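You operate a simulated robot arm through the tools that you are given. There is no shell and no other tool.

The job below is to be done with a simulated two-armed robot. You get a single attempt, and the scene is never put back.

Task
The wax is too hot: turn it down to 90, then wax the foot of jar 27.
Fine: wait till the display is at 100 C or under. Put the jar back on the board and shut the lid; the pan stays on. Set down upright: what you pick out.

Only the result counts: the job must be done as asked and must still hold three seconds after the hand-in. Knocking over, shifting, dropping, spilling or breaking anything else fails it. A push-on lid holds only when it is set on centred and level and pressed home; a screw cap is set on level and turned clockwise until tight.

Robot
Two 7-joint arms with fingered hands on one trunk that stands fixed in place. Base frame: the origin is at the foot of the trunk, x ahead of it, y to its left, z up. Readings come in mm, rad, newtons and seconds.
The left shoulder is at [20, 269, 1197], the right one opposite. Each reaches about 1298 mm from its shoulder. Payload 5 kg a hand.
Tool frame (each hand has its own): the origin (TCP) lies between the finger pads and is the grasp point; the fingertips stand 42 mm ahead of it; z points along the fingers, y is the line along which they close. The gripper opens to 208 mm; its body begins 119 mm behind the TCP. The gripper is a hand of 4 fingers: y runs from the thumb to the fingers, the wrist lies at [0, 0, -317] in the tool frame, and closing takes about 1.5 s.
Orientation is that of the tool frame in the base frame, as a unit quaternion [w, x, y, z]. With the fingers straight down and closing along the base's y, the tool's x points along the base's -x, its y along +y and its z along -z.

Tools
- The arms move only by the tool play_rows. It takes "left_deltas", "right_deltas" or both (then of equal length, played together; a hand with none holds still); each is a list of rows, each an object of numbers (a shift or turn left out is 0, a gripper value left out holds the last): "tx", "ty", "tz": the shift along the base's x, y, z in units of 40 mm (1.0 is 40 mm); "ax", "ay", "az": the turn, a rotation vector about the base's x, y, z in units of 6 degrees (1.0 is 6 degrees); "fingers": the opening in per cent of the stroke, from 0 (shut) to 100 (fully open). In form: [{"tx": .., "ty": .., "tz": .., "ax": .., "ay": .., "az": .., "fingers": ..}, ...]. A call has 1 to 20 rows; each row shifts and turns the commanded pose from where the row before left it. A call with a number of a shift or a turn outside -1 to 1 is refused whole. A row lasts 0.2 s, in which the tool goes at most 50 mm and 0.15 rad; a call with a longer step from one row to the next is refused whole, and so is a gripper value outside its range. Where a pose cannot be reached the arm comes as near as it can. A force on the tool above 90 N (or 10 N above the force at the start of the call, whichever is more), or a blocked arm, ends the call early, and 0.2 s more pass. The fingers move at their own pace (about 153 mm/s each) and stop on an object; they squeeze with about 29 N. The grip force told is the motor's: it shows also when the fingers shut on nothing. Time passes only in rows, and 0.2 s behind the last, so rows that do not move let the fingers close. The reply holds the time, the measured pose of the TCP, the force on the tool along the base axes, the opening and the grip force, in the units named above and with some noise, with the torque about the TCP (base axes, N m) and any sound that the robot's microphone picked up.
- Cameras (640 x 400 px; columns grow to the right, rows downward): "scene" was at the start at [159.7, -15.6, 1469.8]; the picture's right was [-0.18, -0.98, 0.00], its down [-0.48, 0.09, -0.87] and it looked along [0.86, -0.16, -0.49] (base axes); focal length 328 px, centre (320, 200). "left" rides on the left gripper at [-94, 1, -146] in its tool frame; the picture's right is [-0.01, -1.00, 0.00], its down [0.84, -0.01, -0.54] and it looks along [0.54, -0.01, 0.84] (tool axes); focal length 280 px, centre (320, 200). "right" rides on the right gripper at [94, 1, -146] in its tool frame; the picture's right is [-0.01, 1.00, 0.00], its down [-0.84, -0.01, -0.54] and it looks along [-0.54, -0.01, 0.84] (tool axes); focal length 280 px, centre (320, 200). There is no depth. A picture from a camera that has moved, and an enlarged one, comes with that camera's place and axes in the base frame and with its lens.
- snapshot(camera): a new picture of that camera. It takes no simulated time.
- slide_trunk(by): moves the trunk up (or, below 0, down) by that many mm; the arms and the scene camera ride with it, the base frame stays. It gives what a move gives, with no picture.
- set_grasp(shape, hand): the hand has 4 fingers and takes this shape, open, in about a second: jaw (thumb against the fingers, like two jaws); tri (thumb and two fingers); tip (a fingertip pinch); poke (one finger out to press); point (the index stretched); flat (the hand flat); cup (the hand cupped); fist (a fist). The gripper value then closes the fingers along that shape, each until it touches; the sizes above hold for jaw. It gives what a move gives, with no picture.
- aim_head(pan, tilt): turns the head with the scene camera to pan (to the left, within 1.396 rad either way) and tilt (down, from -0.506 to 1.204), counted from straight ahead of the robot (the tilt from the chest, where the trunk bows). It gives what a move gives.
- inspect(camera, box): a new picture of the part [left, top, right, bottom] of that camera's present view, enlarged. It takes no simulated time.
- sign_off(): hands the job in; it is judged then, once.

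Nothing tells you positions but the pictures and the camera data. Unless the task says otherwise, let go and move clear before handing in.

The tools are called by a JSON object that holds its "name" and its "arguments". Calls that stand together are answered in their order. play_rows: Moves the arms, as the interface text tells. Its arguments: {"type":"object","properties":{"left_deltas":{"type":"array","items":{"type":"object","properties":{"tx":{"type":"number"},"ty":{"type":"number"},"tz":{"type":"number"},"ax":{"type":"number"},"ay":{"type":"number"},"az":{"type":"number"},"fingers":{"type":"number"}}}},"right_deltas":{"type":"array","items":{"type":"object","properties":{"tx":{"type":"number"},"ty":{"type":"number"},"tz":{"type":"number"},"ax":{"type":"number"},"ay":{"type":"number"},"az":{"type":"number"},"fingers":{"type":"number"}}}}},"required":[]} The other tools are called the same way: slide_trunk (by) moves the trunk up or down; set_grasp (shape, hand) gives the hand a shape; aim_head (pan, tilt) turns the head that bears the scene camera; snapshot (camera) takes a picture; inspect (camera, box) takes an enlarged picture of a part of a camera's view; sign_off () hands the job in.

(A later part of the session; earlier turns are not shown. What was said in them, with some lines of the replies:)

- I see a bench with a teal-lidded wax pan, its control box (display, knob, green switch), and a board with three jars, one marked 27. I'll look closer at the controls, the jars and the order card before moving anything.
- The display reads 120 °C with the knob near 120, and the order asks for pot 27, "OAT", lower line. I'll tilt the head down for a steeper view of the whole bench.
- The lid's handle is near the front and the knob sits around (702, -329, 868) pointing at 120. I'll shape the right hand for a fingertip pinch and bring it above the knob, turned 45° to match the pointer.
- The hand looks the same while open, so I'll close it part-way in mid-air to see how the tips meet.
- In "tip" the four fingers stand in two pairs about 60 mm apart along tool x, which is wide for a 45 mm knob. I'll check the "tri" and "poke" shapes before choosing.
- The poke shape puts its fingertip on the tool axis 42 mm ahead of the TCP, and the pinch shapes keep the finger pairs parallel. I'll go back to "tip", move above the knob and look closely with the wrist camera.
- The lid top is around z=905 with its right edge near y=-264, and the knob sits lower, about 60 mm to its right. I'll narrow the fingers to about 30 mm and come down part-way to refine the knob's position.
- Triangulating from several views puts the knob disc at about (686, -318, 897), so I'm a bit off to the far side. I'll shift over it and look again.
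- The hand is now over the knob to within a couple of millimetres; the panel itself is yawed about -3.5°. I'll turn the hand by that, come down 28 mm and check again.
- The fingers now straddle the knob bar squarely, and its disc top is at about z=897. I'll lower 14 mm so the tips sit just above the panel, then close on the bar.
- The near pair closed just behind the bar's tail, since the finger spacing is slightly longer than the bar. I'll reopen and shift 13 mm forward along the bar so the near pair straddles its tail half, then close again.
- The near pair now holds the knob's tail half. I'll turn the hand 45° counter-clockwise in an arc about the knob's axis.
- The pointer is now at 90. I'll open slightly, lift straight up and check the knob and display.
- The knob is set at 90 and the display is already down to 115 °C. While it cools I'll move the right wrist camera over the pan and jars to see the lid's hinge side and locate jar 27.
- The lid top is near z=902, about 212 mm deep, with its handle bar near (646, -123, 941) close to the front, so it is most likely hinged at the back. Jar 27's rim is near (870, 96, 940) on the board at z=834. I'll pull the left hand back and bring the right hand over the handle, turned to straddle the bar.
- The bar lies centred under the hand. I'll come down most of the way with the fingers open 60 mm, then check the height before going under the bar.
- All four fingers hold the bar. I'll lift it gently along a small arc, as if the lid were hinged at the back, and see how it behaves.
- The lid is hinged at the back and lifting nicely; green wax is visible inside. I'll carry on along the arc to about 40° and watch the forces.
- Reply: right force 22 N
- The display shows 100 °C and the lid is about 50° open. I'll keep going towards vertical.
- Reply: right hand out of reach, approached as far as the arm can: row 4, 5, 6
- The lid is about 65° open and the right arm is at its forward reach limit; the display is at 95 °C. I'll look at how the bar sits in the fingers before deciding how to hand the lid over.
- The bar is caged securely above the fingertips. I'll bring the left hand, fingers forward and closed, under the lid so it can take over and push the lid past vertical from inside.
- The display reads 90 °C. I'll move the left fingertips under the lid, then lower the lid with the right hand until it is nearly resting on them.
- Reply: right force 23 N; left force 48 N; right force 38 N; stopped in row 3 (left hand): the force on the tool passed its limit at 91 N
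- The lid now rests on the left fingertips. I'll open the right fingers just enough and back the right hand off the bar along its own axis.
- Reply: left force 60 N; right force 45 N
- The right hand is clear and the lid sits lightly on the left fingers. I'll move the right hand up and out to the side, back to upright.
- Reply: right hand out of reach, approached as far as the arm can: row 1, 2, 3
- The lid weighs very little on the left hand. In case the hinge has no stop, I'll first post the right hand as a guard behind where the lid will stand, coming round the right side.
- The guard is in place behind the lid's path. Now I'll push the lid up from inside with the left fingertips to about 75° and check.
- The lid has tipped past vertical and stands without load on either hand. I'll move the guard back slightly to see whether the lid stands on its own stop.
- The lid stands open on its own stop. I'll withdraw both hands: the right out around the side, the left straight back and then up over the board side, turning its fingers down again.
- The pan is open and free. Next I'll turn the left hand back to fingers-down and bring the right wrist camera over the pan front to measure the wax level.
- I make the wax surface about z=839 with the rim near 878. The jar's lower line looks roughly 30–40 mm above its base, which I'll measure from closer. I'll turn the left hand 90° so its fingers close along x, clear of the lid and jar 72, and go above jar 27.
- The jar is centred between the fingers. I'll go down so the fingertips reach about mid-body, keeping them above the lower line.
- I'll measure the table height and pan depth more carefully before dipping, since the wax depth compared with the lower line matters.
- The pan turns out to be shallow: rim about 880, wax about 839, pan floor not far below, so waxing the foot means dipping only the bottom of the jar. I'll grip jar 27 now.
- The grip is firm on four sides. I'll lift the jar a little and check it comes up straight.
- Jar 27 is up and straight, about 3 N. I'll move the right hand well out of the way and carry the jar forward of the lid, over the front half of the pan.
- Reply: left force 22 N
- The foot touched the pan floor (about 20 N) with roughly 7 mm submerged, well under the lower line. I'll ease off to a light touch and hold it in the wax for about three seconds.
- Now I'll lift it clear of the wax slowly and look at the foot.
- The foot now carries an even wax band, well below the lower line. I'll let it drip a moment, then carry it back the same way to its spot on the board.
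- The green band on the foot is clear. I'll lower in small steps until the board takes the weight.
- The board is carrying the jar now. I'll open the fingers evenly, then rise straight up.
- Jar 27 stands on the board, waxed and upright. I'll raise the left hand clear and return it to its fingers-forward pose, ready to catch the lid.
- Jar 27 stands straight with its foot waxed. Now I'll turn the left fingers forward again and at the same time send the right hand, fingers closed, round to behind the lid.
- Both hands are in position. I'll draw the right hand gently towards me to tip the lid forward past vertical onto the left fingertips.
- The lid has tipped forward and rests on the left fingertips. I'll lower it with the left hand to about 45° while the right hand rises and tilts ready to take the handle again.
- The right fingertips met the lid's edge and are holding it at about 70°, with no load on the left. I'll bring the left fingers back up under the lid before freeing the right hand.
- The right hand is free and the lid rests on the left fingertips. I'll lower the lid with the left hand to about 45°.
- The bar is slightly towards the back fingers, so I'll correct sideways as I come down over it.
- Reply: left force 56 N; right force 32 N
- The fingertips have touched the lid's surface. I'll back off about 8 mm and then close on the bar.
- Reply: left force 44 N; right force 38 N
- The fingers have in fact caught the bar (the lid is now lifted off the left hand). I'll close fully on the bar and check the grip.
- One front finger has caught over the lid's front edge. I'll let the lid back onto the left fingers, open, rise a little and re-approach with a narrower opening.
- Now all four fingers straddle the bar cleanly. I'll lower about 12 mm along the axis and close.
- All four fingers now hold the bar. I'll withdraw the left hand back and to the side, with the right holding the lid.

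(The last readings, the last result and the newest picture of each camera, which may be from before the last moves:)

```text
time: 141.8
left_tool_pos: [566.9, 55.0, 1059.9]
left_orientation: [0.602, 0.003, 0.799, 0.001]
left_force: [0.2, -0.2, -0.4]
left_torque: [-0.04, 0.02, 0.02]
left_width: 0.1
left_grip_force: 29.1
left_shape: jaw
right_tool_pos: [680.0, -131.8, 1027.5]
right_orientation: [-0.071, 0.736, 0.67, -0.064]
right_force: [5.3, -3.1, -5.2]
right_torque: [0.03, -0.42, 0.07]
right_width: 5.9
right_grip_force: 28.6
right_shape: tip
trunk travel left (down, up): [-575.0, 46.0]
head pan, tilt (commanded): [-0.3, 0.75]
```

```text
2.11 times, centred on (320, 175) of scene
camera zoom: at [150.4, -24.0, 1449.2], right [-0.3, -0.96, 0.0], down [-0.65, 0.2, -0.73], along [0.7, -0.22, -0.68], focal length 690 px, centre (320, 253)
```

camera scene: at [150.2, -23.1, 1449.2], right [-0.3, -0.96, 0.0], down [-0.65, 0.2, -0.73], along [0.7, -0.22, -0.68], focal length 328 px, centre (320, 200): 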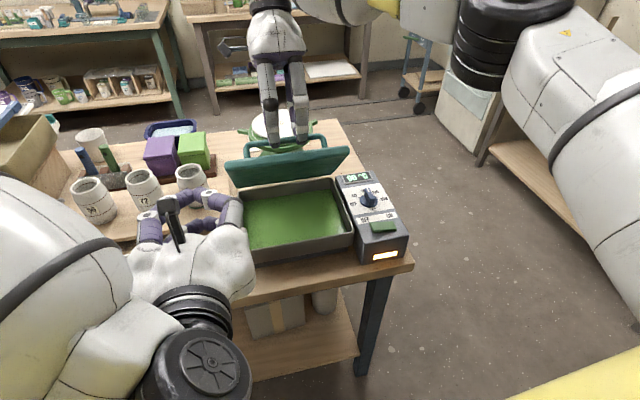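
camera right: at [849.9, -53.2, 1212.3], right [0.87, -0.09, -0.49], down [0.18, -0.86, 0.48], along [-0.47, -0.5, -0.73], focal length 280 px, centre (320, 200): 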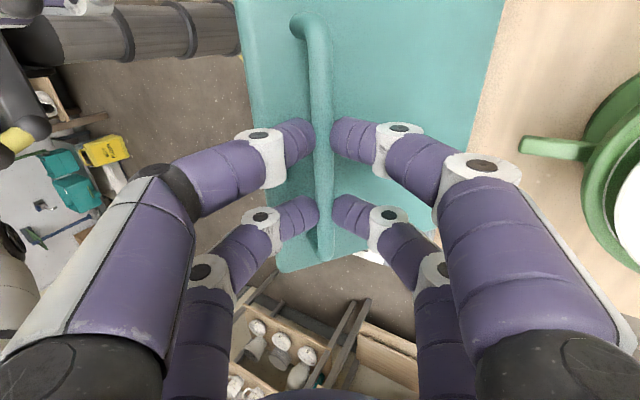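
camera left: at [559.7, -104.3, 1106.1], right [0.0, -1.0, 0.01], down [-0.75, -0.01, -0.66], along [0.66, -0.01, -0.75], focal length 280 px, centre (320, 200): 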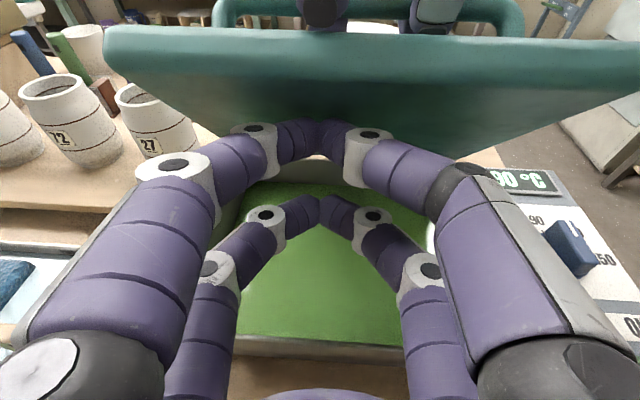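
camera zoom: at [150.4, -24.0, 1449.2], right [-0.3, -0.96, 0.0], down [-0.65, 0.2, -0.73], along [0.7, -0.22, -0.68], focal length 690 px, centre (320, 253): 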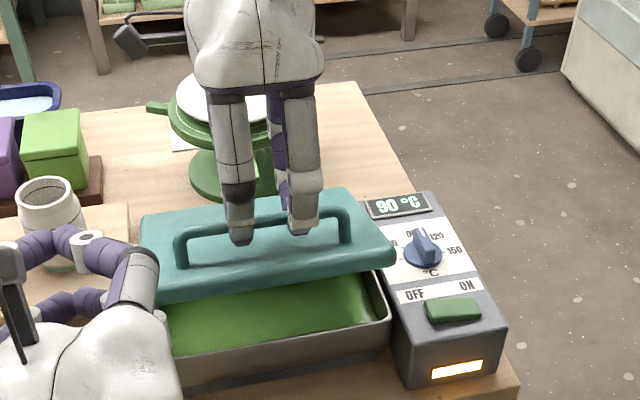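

{"name": "play_rows", "arguments": {"right_deltas": [{"tx": -0.159, "ty": 0.012, "tz": -0.223, "ax": -0.027, "ay": -0.31}, {"tx": -0.159, "ty": 0.012, "tz": -0.223, "ax": -0.027, "ay": -0.31}, {"tx": -0.159, "ty": 0.012, "tz": -0.223, "ax": -0.027, "ay": -0.31}, {"tx": -0.089, "ty": 0.008, "tz": -0.184, "ax": -0.02, "ay": -0.237}, {"tx": -0.089, "ty": 0.008, "tz": -0.184, "ax": -0.02, "ay": -0.237}, {}]}}

{"name": "inspect", "arguments": {"camera": "scene", "box": [220, 80, 420, 270]}}

```text
time: 143.2
left_tool_pos: [566.7, 55.7, 1059.7]
left_orientation: [0.601, 0.003, 0.799, 0.001]
left_force: [0.1, -0.2, 0.0]
left_torque: [-0.01, -0.04, 0.0]
left_width: 0.0
left_grip_force: 28.7
left_shape: jaw
right_tool_pos: [651.7, -130.5, 984.5]
right_orientation: [-0.016, 0.737, 0.675, -0.015]
right_force: [2.8, 7.3, -2.1]
right_torque: [0.31, -0.3, 0.1]
right_width: 5.7
right_grip_force: 28.8
right_shape: tip
trunk travel left (down, up): [-575.0, 46.0]
head pan, tilt (commanded): [-0.3, 0.75]
```

```text
2.11 times, centred on (320, 175) of scene
camera zoom: at [150.1, -23.3, 1449.3], right [-0.3, -0.96, 0.0], down [-0.65, 0.2, -0.73], along [0.7, -0.22, -0.68], focal length 690 px, centre (320, 253)
```

zoom: 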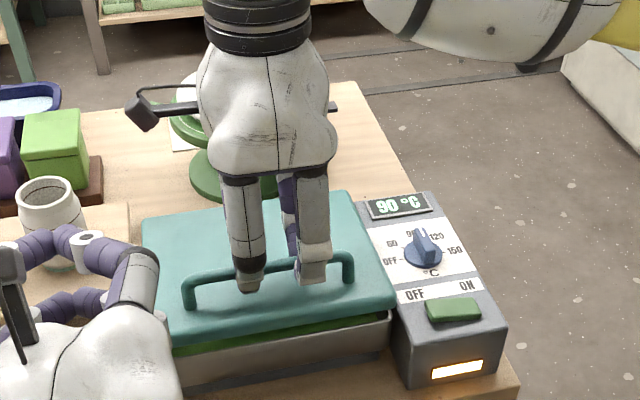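

{"name": "play_rows", "arguments": {"right_deltas": [{"tx": -0.05, "ty": 0.03, "tz": -0.12, "ax": -0.015, "ay": -0.18}, {"tx": -0.05, "ty": 0.02, "tz": -0.12, "ax": -0.015, "ay": -0.18}, {"tx": -0.04, "ty": 0.01, "tz": -0.1}, {}]}}

{"name": "inspect", "arguments": {"camera": "scene", "box": [220, 130, 420, 270]}}

```text
time: 144.2
left_tool_pos: [565.5, 55.1, 1060.2]
left_orientation: [0.602, 0.004, 0.799, 0.0]
left_force: [0.5, -0.1, 0.4]
left_torque: [0.0, -0.01, 0.02]
left_width: 0.0
left_grip_force: 29.0
left_shape: jaw
right_tool_pos: [647.4, -130.8, 972.8]
right_orientation: [-0.001, 0.739, 0.674, -0.002]
right_force: [1.9, -11.5, 13.5]
right_torque: [-0.15, -0.25, 0.13]
right_width: 6.2
right_grip_force: 28.8
right_shape: tip
trunk travel left (down, up): [-575.0, 46.0]
head pan, tilt (commanded): [-0.3, 0.75]
```

```text
2.86 times, centred on (320, 200) of scene
camera zoom: at [149.2, -24.4, 1449.5], right [-0.3, -0.96, 0.0], down [-0.65, 0.2, -0.73], along [0.7, -0.22, -0.68], focal length 936 px, centre (320, 200)
```

zoom: 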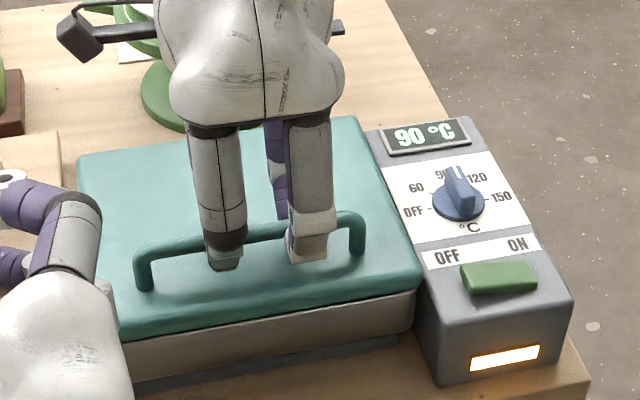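

The lid is down flush. I'll give it a slight press, then open and lift straight off.

{"name": "play_rows", "arguments": {"right_deltas": [{"ty": -0.02, "tz": -0.04}, {}, {"tz": 0.04}, {"fingers": 8}, {"fingers": 16}, {"fingers": 24}, {"fingers": 32}, {}, {}]}}

{"name": "snapshot", "arguments": {"camera": "right"}}

```text
time: 146.2
left_tool_pos: [566.9, 55.8, 1060.3]
left_orientation: [0.601, 0.004, 0.8, 0.001]
left_force: [-0.7, -0.7, -0.3]
left_torque: [0.02, 0.03, 0.0]
left_width: 0.3
left_grip_force: 28.5
left_shape: jaw
right_tool_pos: [646.6, -130.2, 971.6]
right_orientation: [-0.003, 0.739, 0.674, -0.001]
right_force: [-0.1, 0.4, 0.4]
right_torque: [0.02, 0.0, -0.04]
right_width: 66.3
right_grip_force: 0.1
right_shape: tip
trunk travel left (down, up): [-575.0, 46.0]
head pan, tilt (commanded): [-0.3, 0.75]
```

```text
taken
camera right: at [658.2, -38.2, 1118.3], right [0.99, -0.1, -0.01], down [-0.08, -0.84, 0.54], along [-0.06, -0.54, -0.84], focal length 280 px, centre (320, 200)
```

right: 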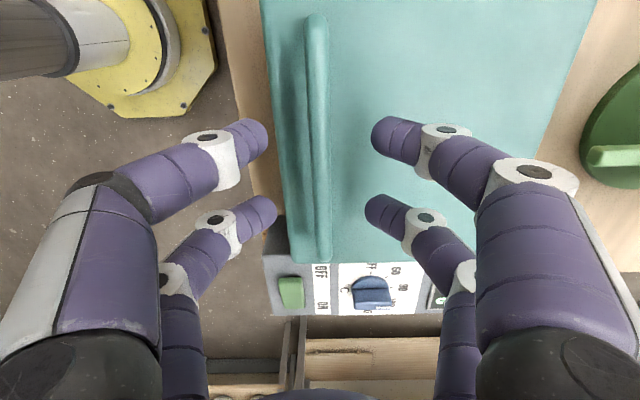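

Released with no force on the hand. I'll lift the right hand straight up and move it aside, and bring the left hand clear too, then check the whole scene.

{"name": "play_rows", "arguments": {"right_deltas": [{"tz": 0.6}, {"tz": 0.9}, {"tz": 0.95}, {"tz": 0.95}, {"tz": 0.95}, {"tx": -0.4, "ty": -0.9}, {"tx": -0.4, "ty": -0.9}, {"tx": -0.4, "ty": -0.9}, {"ty": -0.9}, {"ty": -0.9}, {}], "left_deltas": [{"tz": 0.7}, {"tz": 0.7}, {"tz": 0.7}, {"ty": 0.8}, {"ty": 0.9}, {"ty": 0.9}, {"ty": 0.9}, {"ty": 0.9}, {}, {}, {}]}}

{"name": "snapshot", "arguments": {"camera": "scene"}}

{"name": "snapshot", "arguments": {"camera": "left"}}

```text
time: 148.6
left_tool_pos: [646.8, 166.7, 1156.5]
left_orientation: [0.601, 0.002, 0.8, 0.002]
left_force: [0.0, 1.2, 0.2]
left_torque: [0.0, 0.0, -0.04]
left_width: 0.0
left_grip_force: 28.9
left_shape: jaw
left hand out of reach, approached as far as the arm can: row 4, 5, 6, 7, 8
right_tool_pos: [600.0, -310.0, 1144.9]
right_orientation: [-0.002, 0.738, 0.675, -0.002]
right_force: [1.2, 0.2, 0.9]
right_torque: [-0.06, 0.04, -0.03]
right_width: 66.3
right_grip_force: 0.0
right_shape: tip
trunk travel left (down, up): [-575.0, 46.0]
head pan, tilt (commanded): [-0.3, 0.75]
```

```text
taken
camera scene: at [149.9, -23.2, 1449.3], right [-0.29, -0.96, 0.0], down [-0.65, 0.2, -0.73], along [0.7, -0.22, -0.68], focal length 328 px, centre (320, 200)
```

scene: 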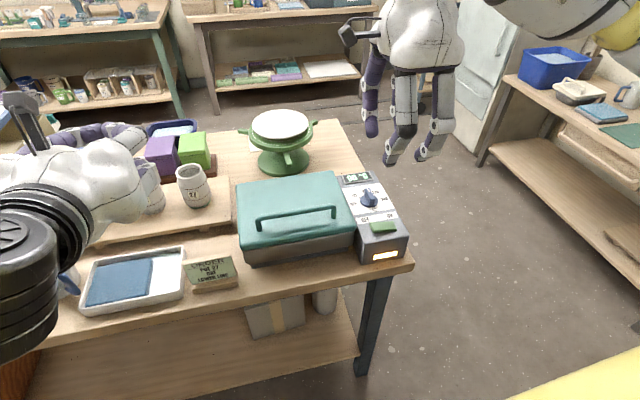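

```text
taken
camera left: at [533.0, 167.8, 1287.2], right [0.0, -1.0, 0.01], down [-0.75, -0.01, -0.66], along [0.66, 0.0, -0.75], focal length 280 px, centre (320, 200)
```

left: 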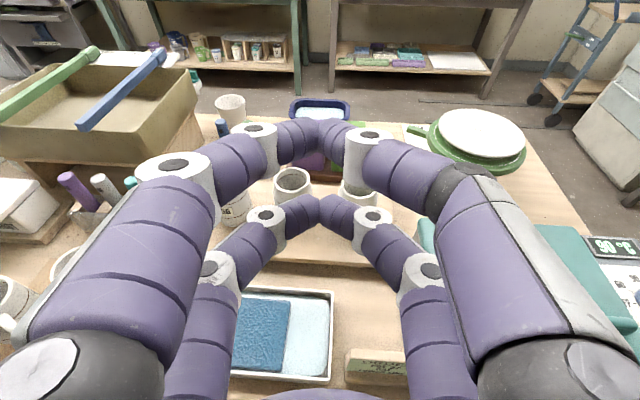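

{"name": "play_rows", "arguments": {"left_deltas": [{"tz": 0.08, "ay": 0.9615}, {"tz": 0.08, "ay": 0.9615}, {"tz": 0.08, "ay": 0.9615}, {"tz": 0.08, "ay": 0.9615}, {"ty": 0.15, "tz": 0.08, "ay": 0.9615}, {"ty": 0.15, "tz": 0.08, "ay": 0.9615}, {"ty": 0.15, "tz": 0.08, "ay": 0.9615}, {"ty": 0.2, "ay": 0.9615}, {"ty": 0.2, "ay": 0.9615}, {"ty": 0.3, "ay": 0.9615}, {"ty": 0.3, "ay": 0.9615}, {"ty": 0.4, "ay": 0.9615}, {"ty": 0.4, "ay": 0.9615}, {"ty": 0.5}, {}]}}

{"name": "snapshot", "arguments": {"camera": "scene"}}

{"name": "inspect", "arguments": {"camera": "scene", "box": [220, 150, 420, 280]}}

{"name": "inspect", "arguments": {"camera": "scene", "box": [60, 130, 240, 250]}}

```text
time: 151.8
left_tool_pos: [646.1, 274.6, 1180.8]
left_orientation: [-0.009, 0.004, 1.0, -0.001]
left_force: [-0.6, -0.2, -0.3]
left_torque: [0.09, 0.02, -0.01]
left_width: 0.0
left_grip_force: 29.2
left_shape: jaw
right_tool_pos: [598.6, -311.7, 1143.3]
right_orientation: [-0.002, 0.739, 0.674, -0.003]
right_force: [0.6, 0.4, -1.1]
right_torque: [0.06, -0.02, -0.01]
right_width: 66.5
right_grip_force: 0.1
right_shape: tip
trunk travel left (down, up): [-575.0, 46.0]
head pan, tilt (commanded): [-0.3, 0.75]
```

```text
taken
camera scene: at [149.8, -24.4, 1449.2], right [-0.3, -0.96, 0.0], down [-0.65, 0.2, -0.73], along [0.7, -0.22, -0.68], focal length 328 px, centre (320, 200)
```

scene: 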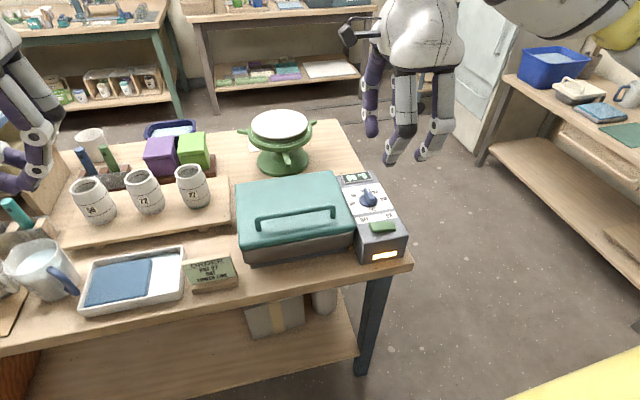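

```text
3.08 times, centred on (320, 215) of scene
camera zoom: at [149.8, -24.4, 1449.2], right [-0.3, -0.96, 0.0], down [-0.65, 0.2, -0.73], along [0.7, -0.22, -0.68], focal length 1009 px, centre (320, 154)
```

zoom: 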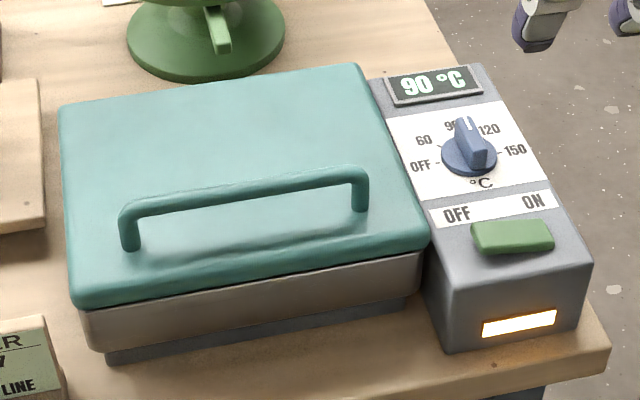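

```text
3.33 times, centred on (150, 190) of scene
camera zoom: at [149.8, -24.4, 1449.2], right [-0.3, -0.96, 0.0], down [-0.65, 0.2, -0.73], along [0.7, -0.22, -0.68], focal length 1093 px, centre (887, 233)
```

zoom: 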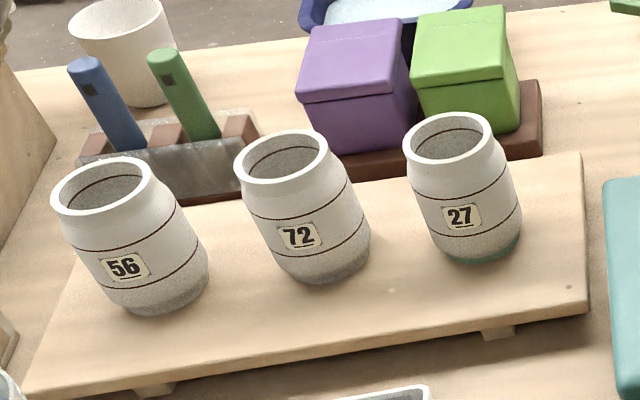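

The lid is shut flush, the pan is still on and reads 90 °C with the knob at 90. Jar 27 stands upright on the board with an even wax band on its foot, and both hands are clear. I'm handing the job in.

{"name": "sign_off", "arguments": {}}

```text
The job is handed in.
```

The job is done and handed in. The wax is set to 90, and jar 27 has its foot waxed and is back on the board.

- **Wax heat:** the knob is at 90 and the display reads 90 °C. It was already down to 90 °C before the jar went in, under your 100 °C limit.
- **Jar 27:** I dipped it until the foot touched the pan floor, held it about three seconds, and let it drip over the pan. That left an even wax band about 7 mm high, well below the lower line. The wax is too shallow to reach that line, so I took "lower line" on the order card as the glaze mark, not the wax height.
- **Pan:** the lid is shut flush and the pan is still on.
- **Everything else:** in the last pictures nothing on the bench has moved, and both hands are clear.
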